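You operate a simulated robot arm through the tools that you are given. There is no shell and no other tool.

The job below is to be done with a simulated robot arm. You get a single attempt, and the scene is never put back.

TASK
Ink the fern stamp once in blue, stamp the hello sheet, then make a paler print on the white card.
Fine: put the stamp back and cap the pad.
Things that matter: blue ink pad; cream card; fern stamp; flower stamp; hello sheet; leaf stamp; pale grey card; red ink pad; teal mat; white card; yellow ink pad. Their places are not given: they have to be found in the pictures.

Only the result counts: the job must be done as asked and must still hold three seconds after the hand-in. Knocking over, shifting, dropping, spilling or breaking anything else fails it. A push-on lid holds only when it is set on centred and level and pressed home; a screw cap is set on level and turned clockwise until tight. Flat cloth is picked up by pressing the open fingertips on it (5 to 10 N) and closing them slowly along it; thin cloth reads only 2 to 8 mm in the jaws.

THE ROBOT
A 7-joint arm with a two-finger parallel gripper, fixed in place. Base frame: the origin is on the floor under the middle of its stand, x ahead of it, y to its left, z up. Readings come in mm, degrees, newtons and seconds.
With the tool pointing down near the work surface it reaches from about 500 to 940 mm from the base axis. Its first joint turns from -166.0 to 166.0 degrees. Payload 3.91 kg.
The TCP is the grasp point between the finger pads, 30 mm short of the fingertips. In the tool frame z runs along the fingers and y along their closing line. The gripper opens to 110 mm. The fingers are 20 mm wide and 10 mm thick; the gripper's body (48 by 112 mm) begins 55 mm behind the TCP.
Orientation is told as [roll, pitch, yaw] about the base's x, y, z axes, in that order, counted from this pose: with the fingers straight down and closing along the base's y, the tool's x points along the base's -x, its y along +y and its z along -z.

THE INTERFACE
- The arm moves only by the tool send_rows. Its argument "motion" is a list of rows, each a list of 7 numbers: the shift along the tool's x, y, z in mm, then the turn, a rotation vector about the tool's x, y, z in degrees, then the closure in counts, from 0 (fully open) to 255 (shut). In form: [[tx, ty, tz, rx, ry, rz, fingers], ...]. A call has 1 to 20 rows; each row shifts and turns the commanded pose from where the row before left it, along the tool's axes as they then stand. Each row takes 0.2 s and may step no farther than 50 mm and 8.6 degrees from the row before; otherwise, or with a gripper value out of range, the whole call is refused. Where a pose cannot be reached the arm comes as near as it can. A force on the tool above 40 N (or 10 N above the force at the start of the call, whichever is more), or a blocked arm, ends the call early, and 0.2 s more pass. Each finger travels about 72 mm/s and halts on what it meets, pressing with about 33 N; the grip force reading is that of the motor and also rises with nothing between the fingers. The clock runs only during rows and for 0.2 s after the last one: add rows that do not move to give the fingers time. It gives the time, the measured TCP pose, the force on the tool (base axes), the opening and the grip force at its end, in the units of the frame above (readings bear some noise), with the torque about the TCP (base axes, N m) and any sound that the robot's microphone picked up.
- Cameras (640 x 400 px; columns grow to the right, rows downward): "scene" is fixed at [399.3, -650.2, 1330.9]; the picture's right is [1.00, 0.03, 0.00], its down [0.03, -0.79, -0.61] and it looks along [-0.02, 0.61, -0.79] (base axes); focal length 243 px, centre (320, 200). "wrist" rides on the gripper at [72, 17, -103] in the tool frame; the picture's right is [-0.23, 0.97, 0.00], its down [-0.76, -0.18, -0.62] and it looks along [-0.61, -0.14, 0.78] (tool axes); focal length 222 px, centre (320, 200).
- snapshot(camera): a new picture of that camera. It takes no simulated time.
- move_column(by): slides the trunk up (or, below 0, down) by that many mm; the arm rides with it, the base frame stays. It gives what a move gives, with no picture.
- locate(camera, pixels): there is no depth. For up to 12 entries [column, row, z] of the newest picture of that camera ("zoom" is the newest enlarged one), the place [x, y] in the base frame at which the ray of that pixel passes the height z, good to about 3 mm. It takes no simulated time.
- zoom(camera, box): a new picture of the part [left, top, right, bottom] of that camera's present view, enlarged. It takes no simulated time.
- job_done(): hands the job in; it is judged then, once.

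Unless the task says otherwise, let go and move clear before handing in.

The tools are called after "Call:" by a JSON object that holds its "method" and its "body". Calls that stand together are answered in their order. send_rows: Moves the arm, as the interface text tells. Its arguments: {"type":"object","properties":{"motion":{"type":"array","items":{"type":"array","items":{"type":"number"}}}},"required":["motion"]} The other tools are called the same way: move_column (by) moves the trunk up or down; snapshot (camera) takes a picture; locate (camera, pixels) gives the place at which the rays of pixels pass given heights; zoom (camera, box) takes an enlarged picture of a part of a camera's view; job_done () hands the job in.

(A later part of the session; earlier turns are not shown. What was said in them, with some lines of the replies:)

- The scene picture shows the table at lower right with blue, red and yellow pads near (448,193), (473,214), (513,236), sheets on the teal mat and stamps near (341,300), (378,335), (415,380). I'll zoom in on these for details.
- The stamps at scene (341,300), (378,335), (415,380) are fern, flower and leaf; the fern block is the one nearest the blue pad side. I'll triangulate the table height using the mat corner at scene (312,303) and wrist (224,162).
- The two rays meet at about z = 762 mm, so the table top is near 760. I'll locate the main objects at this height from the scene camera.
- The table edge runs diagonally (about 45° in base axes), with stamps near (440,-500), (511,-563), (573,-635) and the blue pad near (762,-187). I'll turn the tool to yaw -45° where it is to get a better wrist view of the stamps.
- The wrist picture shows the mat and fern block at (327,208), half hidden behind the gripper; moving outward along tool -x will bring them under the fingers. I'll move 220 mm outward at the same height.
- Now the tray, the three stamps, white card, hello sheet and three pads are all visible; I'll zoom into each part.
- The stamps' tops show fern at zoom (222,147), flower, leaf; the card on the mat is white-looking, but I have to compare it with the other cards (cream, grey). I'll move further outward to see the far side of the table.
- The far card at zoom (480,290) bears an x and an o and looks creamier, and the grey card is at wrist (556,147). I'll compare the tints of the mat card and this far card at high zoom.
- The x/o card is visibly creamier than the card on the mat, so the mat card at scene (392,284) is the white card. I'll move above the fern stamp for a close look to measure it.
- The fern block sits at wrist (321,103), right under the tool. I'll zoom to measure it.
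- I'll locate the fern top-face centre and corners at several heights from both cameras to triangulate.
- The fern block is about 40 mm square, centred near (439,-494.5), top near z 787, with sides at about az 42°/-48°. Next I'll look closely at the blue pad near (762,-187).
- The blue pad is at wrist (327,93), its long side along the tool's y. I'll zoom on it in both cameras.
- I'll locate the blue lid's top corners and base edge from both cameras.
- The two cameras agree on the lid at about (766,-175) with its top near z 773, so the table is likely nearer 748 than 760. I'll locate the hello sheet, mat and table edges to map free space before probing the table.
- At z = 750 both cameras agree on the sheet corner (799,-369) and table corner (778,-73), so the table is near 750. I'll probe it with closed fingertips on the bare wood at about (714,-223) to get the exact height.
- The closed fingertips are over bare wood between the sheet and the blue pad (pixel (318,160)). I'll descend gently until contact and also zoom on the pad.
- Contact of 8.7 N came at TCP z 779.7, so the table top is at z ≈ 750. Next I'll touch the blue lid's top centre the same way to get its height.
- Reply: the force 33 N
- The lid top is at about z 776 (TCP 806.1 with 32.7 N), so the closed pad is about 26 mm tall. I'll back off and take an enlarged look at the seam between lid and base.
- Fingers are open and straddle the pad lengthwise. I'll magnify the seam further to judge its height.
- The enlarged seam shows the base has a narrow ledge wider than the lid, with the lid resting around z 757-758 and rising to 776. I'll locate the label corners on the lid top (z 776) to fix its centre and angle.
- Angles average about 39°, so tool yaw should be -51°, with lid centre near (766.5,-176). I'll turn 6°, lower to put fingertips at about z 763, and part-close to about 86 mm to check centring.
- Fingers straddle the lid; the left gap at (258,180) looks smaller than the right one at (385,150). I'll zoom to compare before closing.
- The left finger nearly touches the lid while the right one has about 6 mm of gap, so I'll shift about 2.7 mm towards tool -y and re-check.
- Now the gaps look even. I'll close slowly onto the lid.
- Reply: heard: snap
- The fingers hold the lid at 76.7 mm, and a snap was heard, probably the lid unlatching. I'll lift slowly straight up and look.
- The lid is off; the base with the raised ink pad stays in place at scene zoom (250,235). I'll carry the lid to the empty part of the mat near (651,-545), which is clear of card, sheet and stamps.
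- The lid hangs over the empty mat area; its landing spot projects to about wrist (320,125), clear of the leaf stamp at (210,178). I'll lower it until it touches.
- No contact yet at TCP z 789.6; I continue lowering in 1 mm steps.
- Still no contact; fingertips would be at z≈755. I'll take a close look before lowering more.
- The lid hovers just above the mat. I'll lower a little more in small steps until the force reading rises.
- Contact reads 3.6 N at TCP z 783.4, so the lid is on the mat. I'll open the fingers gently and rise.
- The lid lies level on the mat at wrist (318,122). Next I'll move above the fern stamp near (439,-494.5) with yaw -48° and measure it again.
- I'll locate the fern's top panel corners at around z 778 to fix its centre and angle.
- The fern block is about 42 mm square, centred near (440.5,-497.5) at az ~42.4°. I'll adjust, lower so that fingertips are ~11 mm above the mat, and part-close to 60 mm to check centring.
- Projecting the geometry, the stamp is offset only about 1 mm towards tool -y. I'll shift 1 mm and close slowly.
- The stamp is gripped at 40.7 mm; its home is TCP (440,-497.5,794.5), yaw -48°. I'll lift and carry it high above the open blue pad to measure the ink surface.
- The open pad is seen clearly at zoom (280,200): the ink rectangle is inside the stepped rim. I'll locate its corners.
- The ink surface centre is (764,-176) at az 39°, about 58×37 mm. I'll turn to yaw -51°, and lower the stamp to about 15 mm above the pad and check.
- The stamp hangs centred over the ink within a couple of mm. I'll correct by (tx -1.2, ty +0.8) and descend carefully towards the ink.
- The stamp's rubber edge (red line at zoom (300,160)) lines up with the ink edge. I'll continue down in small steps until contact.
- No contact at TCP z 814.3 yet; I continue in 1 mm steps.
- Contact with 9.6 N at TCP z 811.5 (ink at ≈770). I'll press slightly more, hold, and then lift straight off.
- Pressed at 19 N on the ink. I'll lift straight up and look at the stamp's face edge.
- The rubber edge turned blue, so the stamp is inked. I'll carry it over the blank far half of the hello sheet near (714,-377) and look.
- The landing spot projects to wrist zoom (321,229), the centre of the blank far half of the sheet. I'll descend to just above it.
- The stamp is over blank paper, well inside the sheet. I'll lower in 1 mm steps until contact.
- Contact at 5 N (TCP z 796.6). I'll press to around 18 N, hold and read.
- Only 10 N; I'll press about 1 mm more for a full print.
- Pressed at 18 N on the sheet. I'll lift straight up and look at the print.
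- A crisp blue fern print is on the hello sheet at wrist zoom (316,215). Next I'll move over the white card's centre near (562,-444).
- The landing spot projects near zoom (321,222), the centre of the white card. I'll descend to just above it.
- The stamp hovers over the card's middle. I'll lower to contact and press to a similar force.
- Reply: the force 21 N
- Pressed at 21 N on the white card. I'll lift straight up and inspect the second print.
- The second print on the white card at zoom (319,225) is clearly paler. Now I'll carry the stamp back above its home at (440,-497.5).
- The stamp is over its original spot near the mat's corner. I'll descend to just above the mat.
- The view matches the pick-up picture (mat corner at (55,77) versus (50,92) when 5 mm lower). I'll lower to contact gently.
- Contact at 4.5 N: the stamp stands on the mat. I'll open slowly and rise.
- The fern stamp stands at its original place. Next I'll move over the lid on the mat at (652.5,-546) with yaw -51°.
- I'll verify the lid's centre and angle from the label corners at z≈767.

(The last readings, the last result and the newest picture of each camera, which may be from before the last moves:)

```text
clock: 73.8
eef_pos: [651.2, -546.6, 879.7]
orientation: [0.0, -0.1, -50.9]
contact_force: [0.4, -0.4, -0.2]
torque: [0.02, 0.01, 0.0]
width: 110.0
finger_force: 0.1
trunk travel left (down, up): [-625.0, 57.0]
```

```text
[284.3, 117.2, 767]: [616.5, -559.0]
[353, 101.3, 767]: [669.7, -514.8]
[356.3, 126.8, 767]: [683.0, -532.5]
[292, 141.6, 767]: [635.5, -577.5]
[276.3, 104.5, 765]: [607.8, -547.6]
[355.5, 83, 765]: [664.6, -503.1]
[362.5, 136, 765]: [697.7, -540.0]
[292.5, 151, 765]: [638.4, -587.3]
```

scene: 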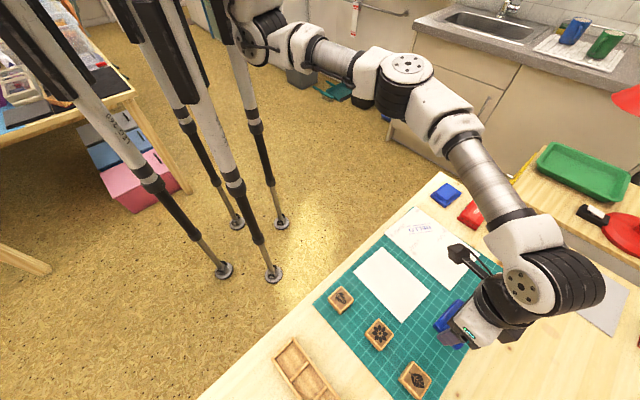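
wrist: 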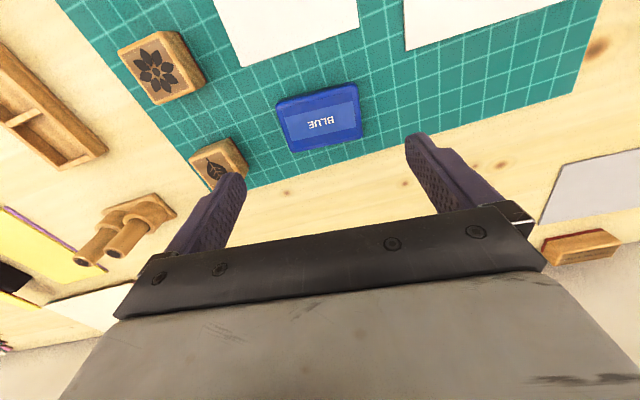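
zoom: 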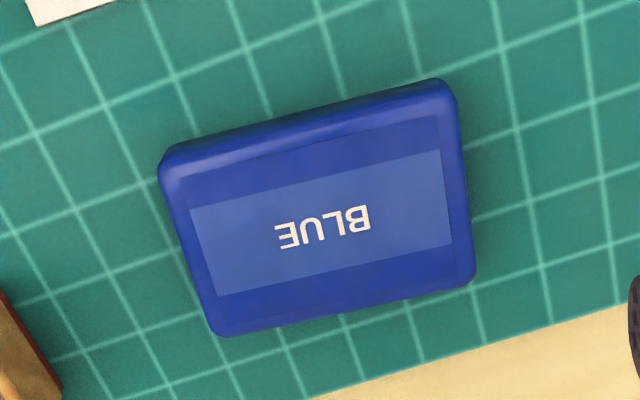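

The lid is centred at (651.8,-545.3), az ~39°, matching the tool. I'll descend around it with the fingers part-closed to about 86 mm.

Call:
{"method": "send_rows", "body": {"motion": [[0, 0.8, 30, 0, 0, 0, 0], [0, 0, 35, 0, 0, 0, 20], [0, 0, 20, 0, 0, 0, 45], [0, 0, 7, 0, 0, 0, 55], [0, 0, 2.5, 0, 0, 0, 55], [0, 0, 0, 0, 0, 0, 55], [0, 0, 0, 0, 0, 0, 55]]}}

Call:
{"method": "zoom", "body": {"camera": "wrist", "box": [230, 90, 410, 220]}}

```text
clock: 75.4
eef_pos: [653.0, -546.5, 783.8]
orientation: [0.0, 0.0, -51.0]
contact_force: [0.3, -0.8, -0.5]
torque: [0.0, 0.02, 0.02]
width: 86.0
finger_force: 0.0
trunk travel left (down, up): [-625.0, 57.0]
```

```text
3.08 times, centred on (320, 155) of wrist
```

zoom: 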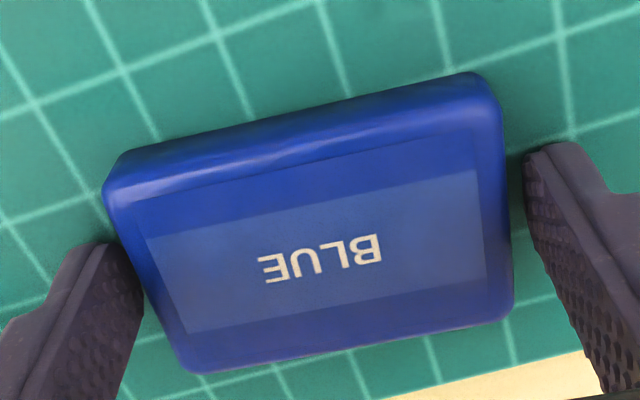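

Fingers straddle the lid evenly. I'll rise 0.8 mm for margin and close slowly onto it.

Call:
{"method": "send_rows", "body": {"motion": [[0, 0, -0.8, 0, 0, 0, 60], [0, 0, 0, 0, 0, 0, 65], [0, 0, 0, 0, 0, 0, 69], [0, 0, 0, 0, 0, 0, 73], [0, 0, 0, 0, 0, 0, 77], [0, 0, 0, 0, 0, 0, 81], [0, 0, 0, 0, 0, 0, 90], [0, 0, 0, 0, 0, 0, 110], [0, 0, 0, 0, 0, 0, 110]]}}

Call:
{"method": "zoom", "body": {"camera": "wrist", "box": [230, 90, 410, 220]}}

```text
clock: 77.4
eef_pos: [653.0, -546.4, 784.7]
orientation: [0.0, -0.1, -51.1]
contact_force: [0.1, -0.6, 1.0]
torque: [0.04, -0.03, 0.02]
width: 76.9
finger_force: 33.0
trunk travel left (down, up): [-625.0, 57.0]
```

```text
3.08 times, centred on (320, 155) of wrist
```

zoom: 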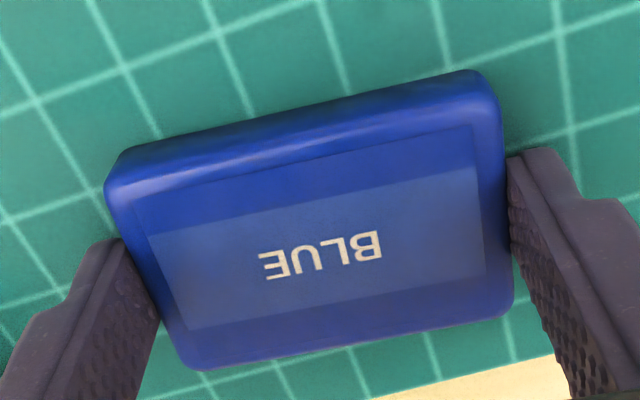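

The lid is held again at 76.9 mm in the same relation as before. I'll lift and carry it high above the pad base to check alignment.

Call:
{"method": "send_rows", "body": {"motion": [[0, 0, -4, 0, 0, 0, 110], [0, 0, -16, 0, 0, 0, 110], [0, 0, -40, 0, 0, 0, 110], [0, 0, -40, 0, 0, 0, 110], [24.2, 35.4, -30, 0, 0, 0, 110], [24.2, 35.4, -20, 0, 0, 0, 110], [24.2, 35.4, -15, 0, 0, 0, 110], [24.2, 35.4, 0, 0, 0, 0, 110], [24.2, 35.4, 0, 0, 0, 0, 110], [24.2, 35.4, 0, 0, 0, 0, 110], [24.2, 35.4, 0, 0, 0, 0, 110], [24.2, 35.4, 0, 0, 0, 0, 110], [24.2, 35.6, 0, 0, 0, 0, 110], [0, 0, 0, 0, 0, 0, 110], [0, 0, 0, 0, 0, 0, 110]]}}

Call:
{"method": "snapshot", "body": {"camera": "wrist"}}

Call:
{"method": "zoom", "body": {"camera": "wrist", "box": [250, 50, 410, 150]}}

Call:
{"method": "zoom", "body": {"camera": "scene", "box": [420, 165, 480, 215]}}

```text
refused: row 5 steps farther than a row can; nothing moved
```

```text
taken
```

wrist: 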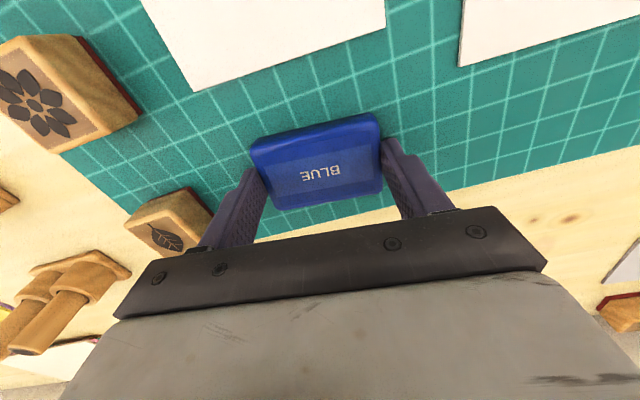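

```text
4.00 times, centred on (330, 100) of wrist
```

zoom: 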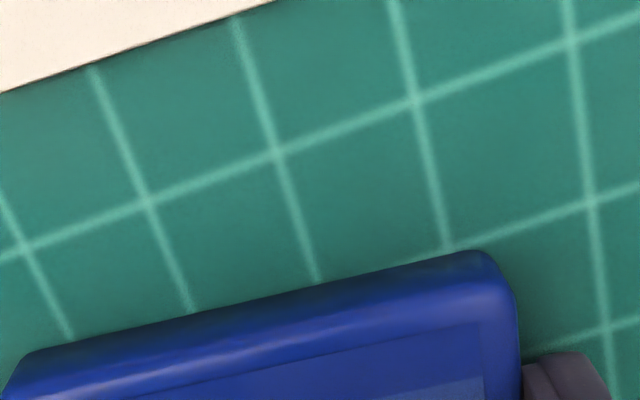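

```text
8.00 times, centred on (450, 190) of scene
```

zoom: 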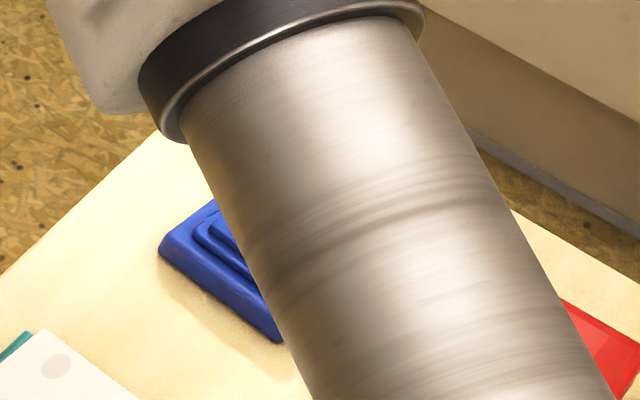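

The call was refused because one row's combined step exceeded 50 mm, so nothing moved. I'll resend with the vertical lift done first.

Call:
{"method": "send_rows", "body": {"motion": [[0, 0, -4, 0, 0, 0, 110], [0, 0, -16, 0, 0, 0, 110], [0, 0, -40, 0, 0, 0, 110], [0, 0, -45, 0, 0, 0, 110], [0, 0, -45, 0, 0, 0, 110], [0, 0, -15, 0, 0, 0, 110], [24.2, 35.4, 0, 0, 0, 0, 110], [24.2, 35.4, 0, 0, 0, 0, 110], [24.2, 35.4, 0, 0, 0, 0, 110], [24.2, 35.4, 0, 0, 0, 0, 110], [24.2, 35.4, 0, 0, 0, 0, 110], [24.2, 35.4, 0, 0, 0, 0, 110], [24.2, 35.4, 0, 0, 0, 0, 110], [24.2, 35.4, 0, 0, 0, 0, 110], [24.2, 35.6, 0, 0, 0, 0, 110], [0, 0, 0, 0, 0, 0, 110], [0, 0, 0, 0, 0, 0, 110]]}}

Call:
{"method": "snapshot", "body": {"camera": "wrist"}}

Call:
{"method": "zoom", "body": {"camera": "wrist", "box": [250, 50, 410, 150]}}

Call:
{"method": "zoom", "body": {"camera": "scene", "box": [420, 165, 480, 215]}}

```text
clock: 81.0
eef_pos: [763.4, -174.5, 950.7]
orientation: [0.0, 0.0, -50.9]
contact_force: [-0.4, 0.0, 1.0]
torque: [-0.01, -0.01, -0.01]
width: 77.0
finger_force: 32.6
trunk travel left (down, up): [-625.0, 57.0]
```

```text
taken
```

wrist: 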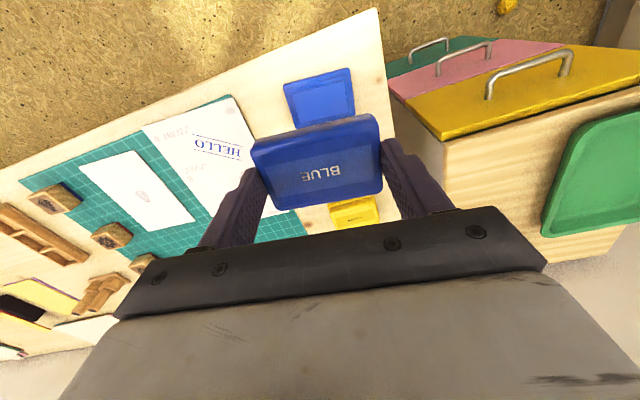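

```text
4.00 times, centred on (330, 100) of wrist
```

zoom: 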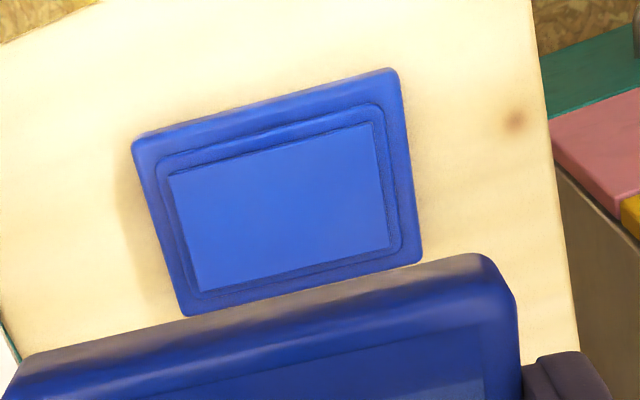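

```text
8.00 times, centred on (450, 190) of scene
```

zoom: 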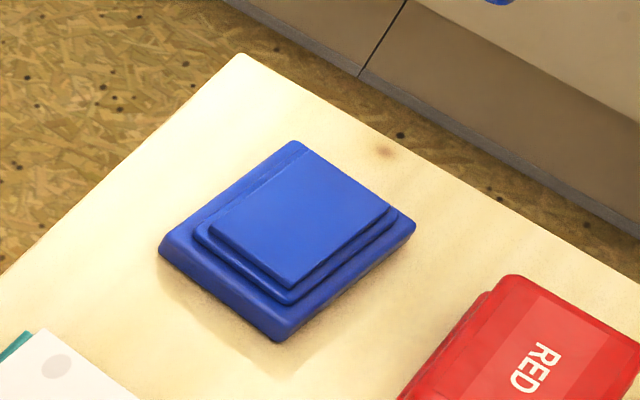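

The base is unmoved in the scene view (same pixels as before). I'll locate its corners once more to fine-tune the lid position.

Call:
{"method": "locate", "body": {"camera": "wrist", "pixels": [[283.3, 84.5, 760], [349.3, 67, 760], [355.5, 115.5, 760], [295.8, 128.8, 760], [289.3, 90, 765], [344.5, 76.3, 765], [350, 111.3, 765], [297.5, 125, 765], [292, 93.8, 770], [343, 81.3, 770], [347, 112, 770], [299.5, 122.5, 770]]}}

```text
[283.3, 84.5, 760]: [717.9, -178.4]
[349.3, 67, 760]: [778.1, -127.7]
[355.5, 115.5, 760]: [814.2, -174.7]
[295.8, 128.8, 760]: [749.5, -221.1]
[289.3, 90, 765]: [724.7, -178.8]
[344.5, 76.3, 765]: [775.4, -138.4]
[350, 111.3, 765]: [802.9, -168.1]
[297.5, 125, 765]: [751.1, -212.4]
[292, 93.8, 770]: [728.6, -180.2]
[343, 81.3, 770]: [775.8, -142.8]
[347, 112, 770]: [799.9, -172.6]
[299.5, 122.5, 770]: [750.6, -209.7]
```

Centres average (764,-175.4), consistent with the pick-up pose (763.8,-176.4). I'll descend part-way and take readings and pictures to fine-align.

Call:
{"method": "send_rows", "body": {"motion": [[0, 0, 40, 0, 0, 0, 110], [0, 0, 40, 0, 0, 0, 110], [0, 0, 30, 0, 0, 0, 110], [0, 0, 15, 0, 0, 0, 110], [0, 0, 0, 0, 0, 0, 110], [0, 0, 0, 0, 0, 0, 110]]}}

Call:
{"method": "zoom", "body": {"camera": "wrist", "box": [230, 70, 410, 200]}}

Call:
{"method": "zoom", "body": {"camera": "scene", "box": [420, 155, 490, 215]}}

Call:
{"method": "send_rows", "body": {"motion": [[0, 0, 0, 0, 0, 0, 110]]}}

Call:
{"method": "send_rows", "body": {"motion": [[0, 0, 0, 0, 0, 0, 110]]}}

```text
clock: 82.4
eef_pos: [762.8, -176.8, 824.9]
orientation: [-0.1, 0.0, -51.0]
contact_force: [-0.4, -0.1, -0.3]
torque: [-0.03, -0.03, 0.01]
width: 76.8
finger_force: 32.7
trunk travel left (down, up): [-625.0, 57.0]
```

```text
3.08 times, centred on (320, 135) of wrist
```

zoom: 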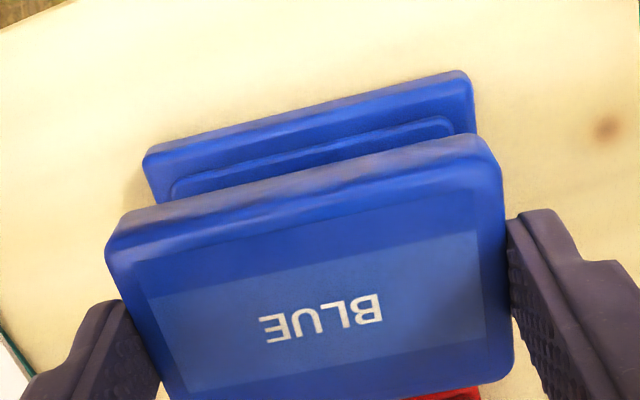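

```text
6.67 times, centred on (455, 185) of scene
```

zoom: 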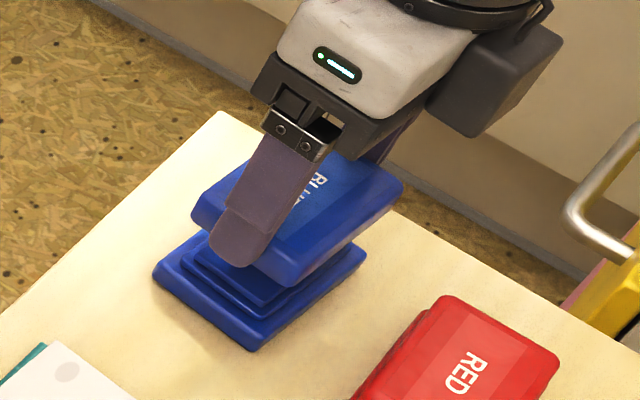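

```text
clock: 82.8
eef_pos: [762.5, -176.8, 824.4]
orientation: [0.1, -0.1, -51.0]
contact_force: [0.4, 0.2, 0.0]
torque: [0.02, -0.01, 0.05]
width: 76.7
finger_force: 33.0
trunk travel left (down, up): [-625.0, 57.0]
```

```text
clock: 83.2
eef_pos: [762.7, -175.3, 825.6]
orientation: [0.0, 0.0, -51.0]
contact_force: [-0.1, 0.7, 0.0]
torque: [-0.04, -0.04, 0.03]
width: 77.1
finger_force: 32.9
trunk travel left (down, up): [-625.0, 57.0]
```

Readings average (762.7,-176.3); I'll correct by about 1 mm (tx -1.2, ty +1.0) and descend slowly towards the base.

Call:
{"method": "send_rows", "body": {"motion": [[-1.2, 1, 0, 0, 0, 0, 110], [0, 0, 8, 0, 0, 0, 110], [0, 0, 6, 0, 0, 0, 110], [0, 0, 3, 0, 0, 0, 110], [0, 0, 1, 0, 0, 0, 110], [0, 0, 1, 0, 0, 0, 110], [0, 0, 0, 0, 0, 0, 110]]}}

Call:
{"method": "zoom", "body": {"camera": "wrist", "box": [230, 80, 410, 210]}}

```text
clock: 84.8
eef_pos: [764.2, -177.4, 805.4]
orientation: [0.0, 0.0, -51.0]
contact_force: [0.2, 0.1, 0.0]
torque: [-0.02, -0.01, 0.0]
width: 76.7
finger_force: 32.8
trunk travel left (down, up): [-625.0, 57.0]
```

```text
3.08 times, centred on (320, 145) of wrist
```

zoom: 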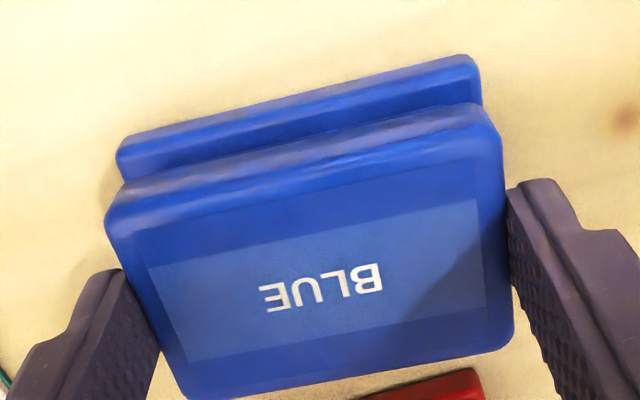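

Compared with the seated picture scaled for height, base and lid are aligned within about 0.5 mm. I'll continue down in 1 mm steps watching the force.

Call:
{"method": "send_rows", "body": {"motion": [[0, -0.3, 1, 0, 0, 0, 110], [0, 0, 1, 0, 0, 0, 110], [0, 0, 1, 0, 0, 0, 110], [0, 0, 1, 0, 0, 0, 110], [0, 0, 1, 0, 0, 0, 110], [0, 0, 0, 0, 0, 0, 110]]}}

```text
clock: 86.2
eef_pos: [765.3, -176.2, 800.8]
orientation: [0.0, 0.1, -51.0]
contact_force: [-0.1, 0.0, -0.6]
torque: [0.0, -0.02, -0.02]
width: 77.0
finger_force: 33.0
trunk travel left (down, up): [-625.0, 57.0]
```

Call:
{"method": "send_rows", "body": {"motion": [[0, 0, 1, 0, 0, 0, 110], [0, 0, 1, 0, 0, 0, 110], [0, 0, 1, 0, 0, 0, 110], [0, 0, 0, 0, 0, 0, 110]]}}

Call:
{"method": "zoom", "body": {"camera": "wrist", "box": [230, 90, 410, 220]}}

```text
clock: 87.2
eef_pos: [765.3, -175.8, 798.3]
orientation: [0.0, -0.1, -51.0]
contact_force: [0.3, -0.3, 0.5]
torque: [0.01, 0.01, 0.0]
width: 76.7
finger_force: 32.7
trunk travel left (down, up): [-625.0, 57.0]
```

```text
3.08 times, centred on (320, 155) of wrist
```

zoom: 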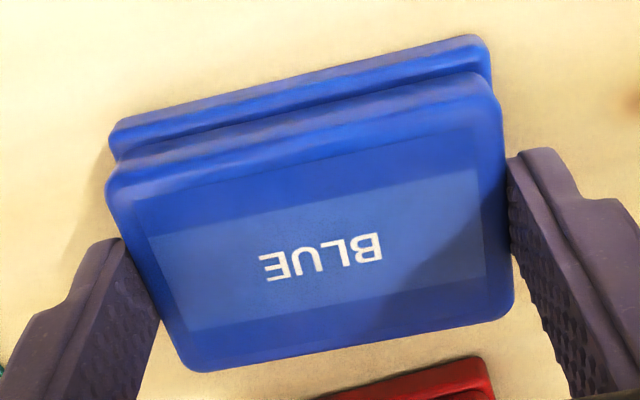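

No contact yet and edges line up (base corners at (110,125) and (490,40)). I continue lowering.

Call:
{"method": "send_rows", "body": {"motion": [[0, 0, 1, 0, 0, 0, 110], [0, 0, 1, 0, 0, 0, 110], [0, 0, 1, 0, 0, 0, 110], [0, 0, 0, 0, 0, 0, 110]]}}

Call:
{"method": "zoom", "body": {"camera": "wrist", "box": [230, 90, 410, 220]}}

```text
clock: 88.2
eef_pos: [764.2, -177.2, 796.0]
orientation: [0.0, 0.0, -51.0]
contact_force: [-0.8, 0.2, 0.0]
torque: [-0.03, 0.02, -0.02]
width: 76.9
finger_force: 33.5
trunk travel left (down, up): [-625.0, 57.0]
```

```text
3.08 times, centred on (320, 155) of wrist
```

zoom: 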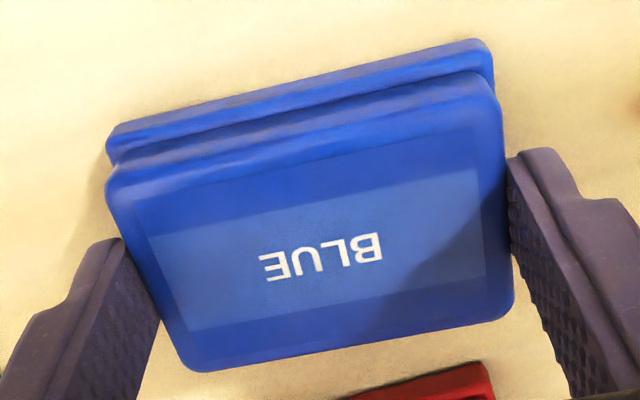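

Still free at z≈795.5 and well aligned. I'll keep lowering 1 mm at a time.

Call:
{"method": "send_rows", "body": {"motion": [[0, 0, 1, 0, 0, 0, 110], [0, 0, 1, 0, 0, 0, 110], [0, 0, 0, 0, 0, 0, 110]]}}

```text
clock: 89.0
eef_pos: [764.0, -176.8, 794.7]
orientation: [0.1, -0.1, -51.0]
contact_force: [-1.5, 1.1, 8.2]
torque: [0.0, 0.13, -0.02]
width: 76.9
finger_force: 32.7
trunk travel left (down, up): [-625.0, 57.0]
```

Contact at 8.2 N, TCP z 794.7. I'll press a bit more through the grip and listen for the snap.

Call:
{"method": "send_rows", "body": {"motion": [[0, 0, 1, 0, 0, 0, 110], [0, 0, 1, 0, 0, 0, 110], [0, 0, 0, 0, 0, 0, 110]]}}

Call:
{"method": "zoom", "body": {"camera": "wrist", "box": [230, 90, 410, 220]}}

```text
clock: 89.8
eef_pos: [763.4, -176.1, 794.1]
orientation: [0.1, -0.1, -51.0]
contact_force: [1.8, 1.4, 23.6]
torque: [0.03, 0.21, 0.03]
width: 76.7
finger_force: 33.1
trunk travel left (down, up): [-625.0, 57.0]
```

```text
3.08 times, centred on (320, 155) of wrist
```

zoom: 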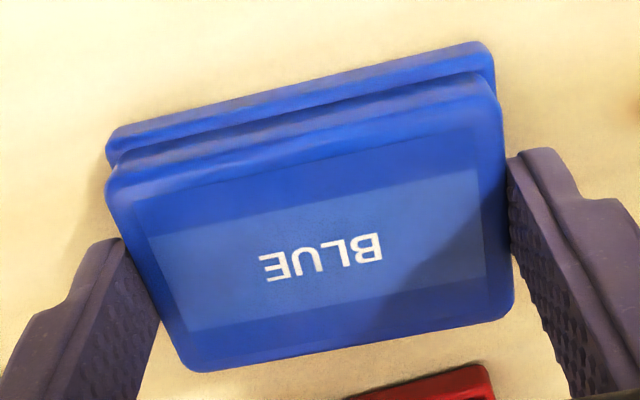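

23.6 N without a snap yet; the lid looks level and centred as before. I'll press a little more, still under 40 N.

Call:
{"method": "send_rows", "body": {"motion": [[0, 0, 0.7, 0, 0, 0, 110], [0, 0, 0.6, 0, 0, 0, 110], [0, 0, 0, 0, 0, 0, 110]]}}

```text
clock: 90.6
eef_pos: [763.7, -177.1, 793.6]
orientation: [0.3, -0.3, -51.1]
contact_force: [4.5, 1.9, 34.6]
torque: [0.12, 0.11, 0.04]
width: 76.8
finger_force: 33.5
trunk travel left (down, up): [-625.0, 57.0]
```

34.6 N and no snap through the grip, perhaps because the fingers slip. I'll relax, open, and then press the lid's centre from above with closed fingertips.

Call:
{"method": "send_rows", "body": {"motion": [[0, 0, -2, 0, 0, 0, 110], [0, 0, -1.5, 0, 0, 0, 100], [0, 0, 0, 0, 0, 0, 80], [0, 0, 0, 0, 0, 0, 65], [0, 0, 0, 0, 0, 0, 50], [0, 0, 0, 0, 0, 0, 40], [0, 0, 0, 0, 0, 0, 40]]}}

Call:
{"method": "zoom", "body": {"camera": "wrist", "box": [230, 90, 410, 220]}}

Call:
{"method": "zoom", "body": {"camera": "scene", "box": [420, 155, 490, 215]}}

```text
clock: 92.2
eef_pos: [763.9, -175.6, 792.7]
orientation: [0.0, 0.0, -51.0]
contact_force: [0.7, 0.4, -0.1]
torque: [-0.02, 0.02, -0.03]
width: 92.6
finger_force: 0.1
trunk travel left (down, up): [-625.0, 57.0]
heard: snap
```

```text
3.08 times, centred on (320, 155) of wrist
```

zoom: 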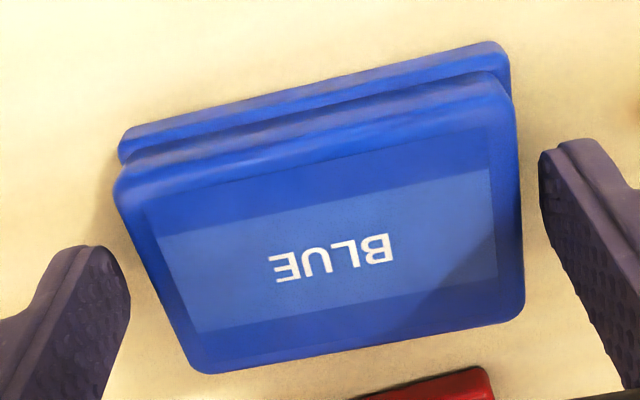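

```text
6.67 times, centred on (455, 185) of scene
```

zoom: 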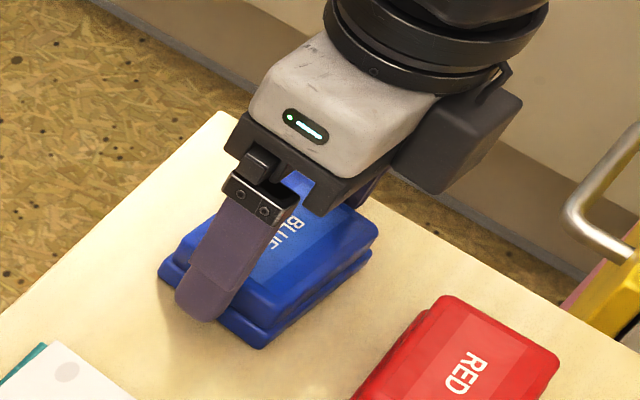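

A snap was heard on release, so the lid has latched. I'll rise, close the fingers and press the lid's centre to confirm it is home (top should be at ≈776).

Call:
{"method": "send_rows", "body": {"motion": [[0, 0, -10, 0, 0, 0, 30], [0, 0, -35, 0, 0, 0, 20], [0, 0, 0, 0, 0, 0, 255], [0, 0, 0, 0, 0, 0, 255], [0, 0, 0, 0, 0, 0, 255], [0, 0, 0, 0, 0, 0, 255], [0, 0, 0, 0, 0, 0, 255]]}}

Call:
{"method": "snapshot", "body": {"camera": "wrist"}}

Call:
{"method": "zoom", "body": {"camera": "wrist", "box": [250, 70, 390, 170]}}

```text
clock: 93.8
eef_pos: [763.4, -175.7, 839.1]
orientation: [0.0, 0.0, -51.0]
contact_force: [0.9, -0.1, 0.5]
torque: [-0.01, -0.01, -0.01]
width: 0.1
finger_force: 33.0
trunk travel left (down, up): [-625.0, 57.0]
```

```text
taken
```

wrist: 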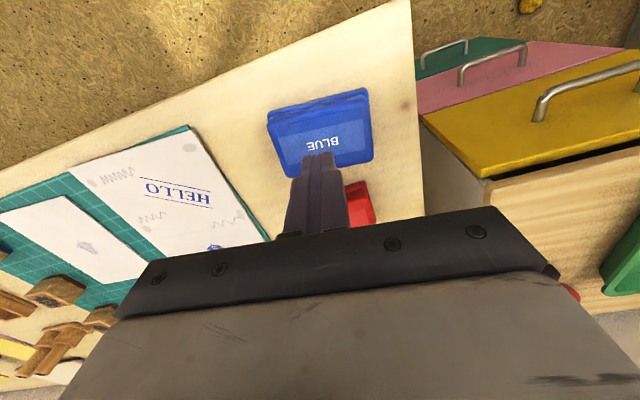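

```text
4.00 times, centred on (320, 120) of wrist
```

zoom: 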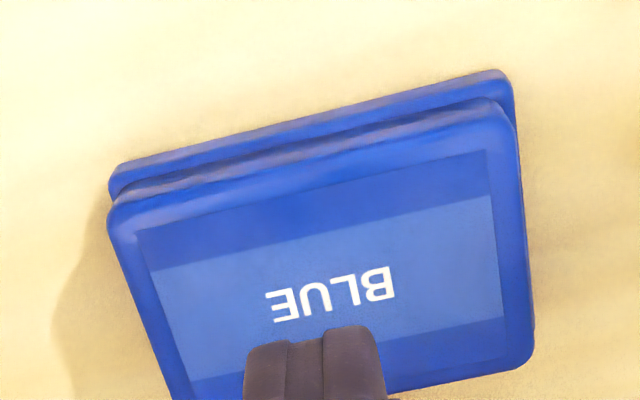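

The lid sits level and centred. I'll press its centre with the closed fingertips.

Call:
{"method": "send_rows", "body": {"motion": [[0, 0, 20, 0, 0, 0, 255], [0, 0, 8, 0, 0, 0, 255], [0, 0, 2, 0, 0, 0, 255], [0, 0, 1.5, 0, 0, 0, 255], [0, 0, 1, 0, 0, 0, 255], [0, 0, 0, 0, 0, 0, 255]]}}

```text
clock: 95.2
eef_pos: [764.1, -176.6, 806.5]
orientation: [0.1, -0.1, -51.0]
contact_force: [-0.9, 1.5, 6.7]
torque: [0.03, 0.01, 0.0]
width: 0.0
finger_force: 33.2
trunk travel left (down, up): [-625.0, 57.0]
```

Call:
{"method": "send_rows", "body": {"motion": [[0, 0, 1, 0, 0, 0, 255], [0, 0, 1, 0, 0, 0, 255], [0, 0, 1, 0, 0, 0, 255], [0, 0, 0, 0, 0, 0, 255]]}}

```text
clock: 96.2
eef_pos: [763.6, -177.0, 807.1]
orientation: [0.3, -0.3, -51.0]
contact_force: [0.9, 1.0, 28.6]
torque: [0.03, -0.05, -0.01]
width: 0.0
finger_force: 33.5
trunk travel left (down, up): [-625.0, 57.0]
```

It reads 28.6 N at z 807.1 (earlier 806.1 at 32.7 N), within noise. I'll take another two readings at slightly higher press to be sure that it is home.

Call:
{"method": "send_rows", "body": {"motion": [[0, 0, 0.6, 0, 0, 0, 255], [0, 0, 0, 0, 0, 0, 255]]}}

Call:
{"method": "send_rows", "body": {"motion": [[0, 0, 0, 0, 0, 0, 255]]}}

Call:
{"method": "send_rows", "body": {"motion": [[0, 0, 0, 0, 0, 0, 255]]}}

```text
clock: 96.8
eef_pos: [765.3, -176.1, 805.9]
orientation: [0.2, -0.3, -51.1]
contact_force: [2.6, 1.3, 35.1]
torque: [0.11, -0.07, -0.01]
width: 0.1
finger_force: 33.0
trunk travel left (down, up): [-625.0, 57.0]
```

```text
clock: 97.2
eef_pos: [764.6, -176.3, 806.3]
orientation: [0.2, -0.3, -50.9]
contact_force: [4.3, 2.3, 36.1]
torque: [0.13, -0.1, -0.02]
width: 0.0
finger_force: 33.0
trunk travel left (down, up): [-625.0, 57.0]
```

```text
clock: 97.6
eef_pos: [763.5, -177.2, 807.6]
orientation: [0.1, -0.3, -51.0]
contact_force: [6.0, 2.9, 37.2]
torque: [0.16, -0.18, 0.0]
width: 0.1
finger_force: 32.9
trunk travel left (down, up): [-625.0, 57.0]
```

The lid top is at the same height as at the start, so it is pressed home. I'll lift off, move clear and inspect the whole scene.

Call:
{"method": "send_rows", "body": {"motion": [[0, 0, -5, 0, 0, 0, 255], [0, 0, -30, 0, 0, 0, 255], [0, 0, -45, 0, 0, 0, 200], [0, 0, -45, 0, 0, 0, 100], [0, 0, -45, 0, 0, 0, 0], [40, 0, -20, 0, 0, 0, 0], [45, 0, 0, 0, 0, 0, 0], [45, 0, 0, 0, 0, 0, 0], [45, 0, 0, 0, 0, 0, 0], [0, 0, 0, 0, 0, 0, 0]]}}

Call:
{"method": "snapshot", "body": {"camera": "scene"}}

Call:
{"method": "zoom", "body": {"camera": "scene", "box": [310, 170, 540, 400]}}

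Call:
{"method": "zoom", "body": {"camera": "scene", "box": [420, 165, 480, 215]}}

Call:
{"method": "snapshot", "body": {"camera": "wrist"}}

```text
clock: 99.8
eef_pos: [653.9, -41.5, 989.9]
orientation: [-0.1, 0.0, -51.0]
contact_force: [-0.5, 0.3, -0.5]
torque: [-0.01, 0.0, 0.01]
width: 109.9
finger_force: 0.1
trunk travel left (down, up): [-625.0, 57.0]
```

```text
taken
```

scene: 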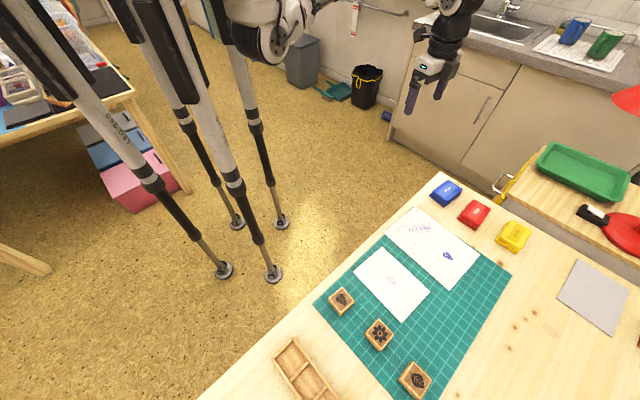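

```text
1.74 times, centred on (425, 285) of scene
```

zoom: 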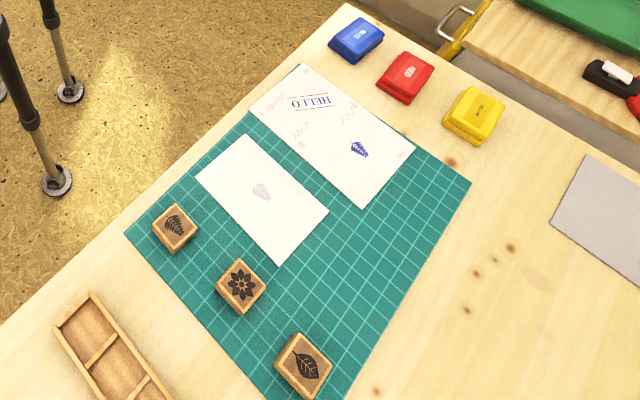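

```text
8.00 times, centred on (450, 190) of scene
```

zoom: 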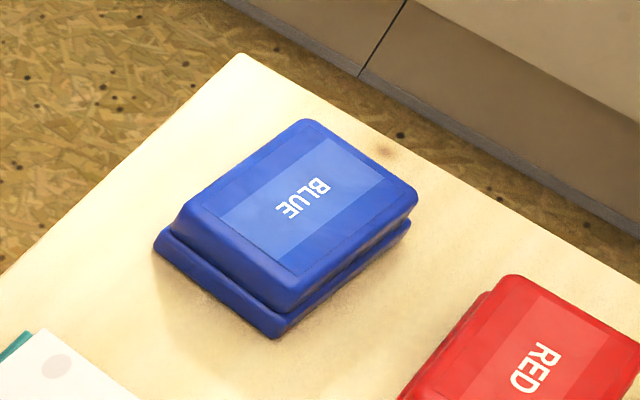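

```text
taken
```

wrist: 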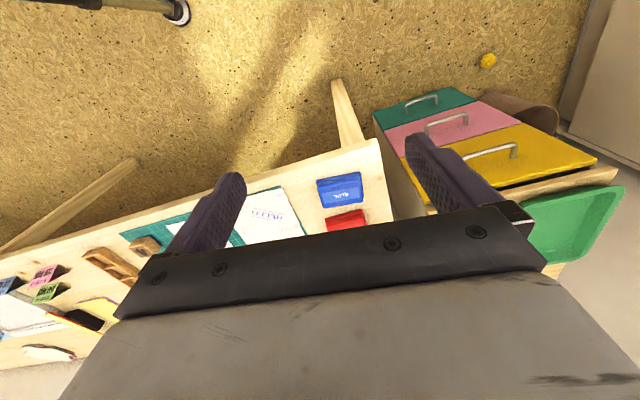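

The final pictures show the dark fern print on the hello sheet at scene (447,254), the paler one on the white card at (391,281), the fern stamp back at (341,300), and the blue lid level on its pad at (446,193), with the arm clear. I'm handing in the job.

Call:
{"method": "job_done", "body": {}}

```text
The job is handed in.
```

The job is handed in: the fern stamp was inked once in blue, printed on the hello sheet, then printed again paler on the white card. I have no verdict back yet; what follows comes from the last pictures and readings.

- **Prints:** the hello sheet has a dark blue fern in the middle of its blank half. The white card has a clearly paler fern near its centre, made without re-inking.
- **Stamp:** it stands upright at its starting place on the teal mat. I took "put the stamp back" to mean there, not the three-compartment wooden tray, which was not on your list.
- **Blue pad:** the lid is on level and centred. It snapped on as I released it, and pressing its top afterwards with up to about 37 N gave the same height as before I opened it, within the reading noise of about 1 mm.
- **Other items:** in the final pictures nothing else looks moved. The open blue pad may have shifted by about 1 mm when I put the lid back.

The arm was open and clear of the table at hand-in.
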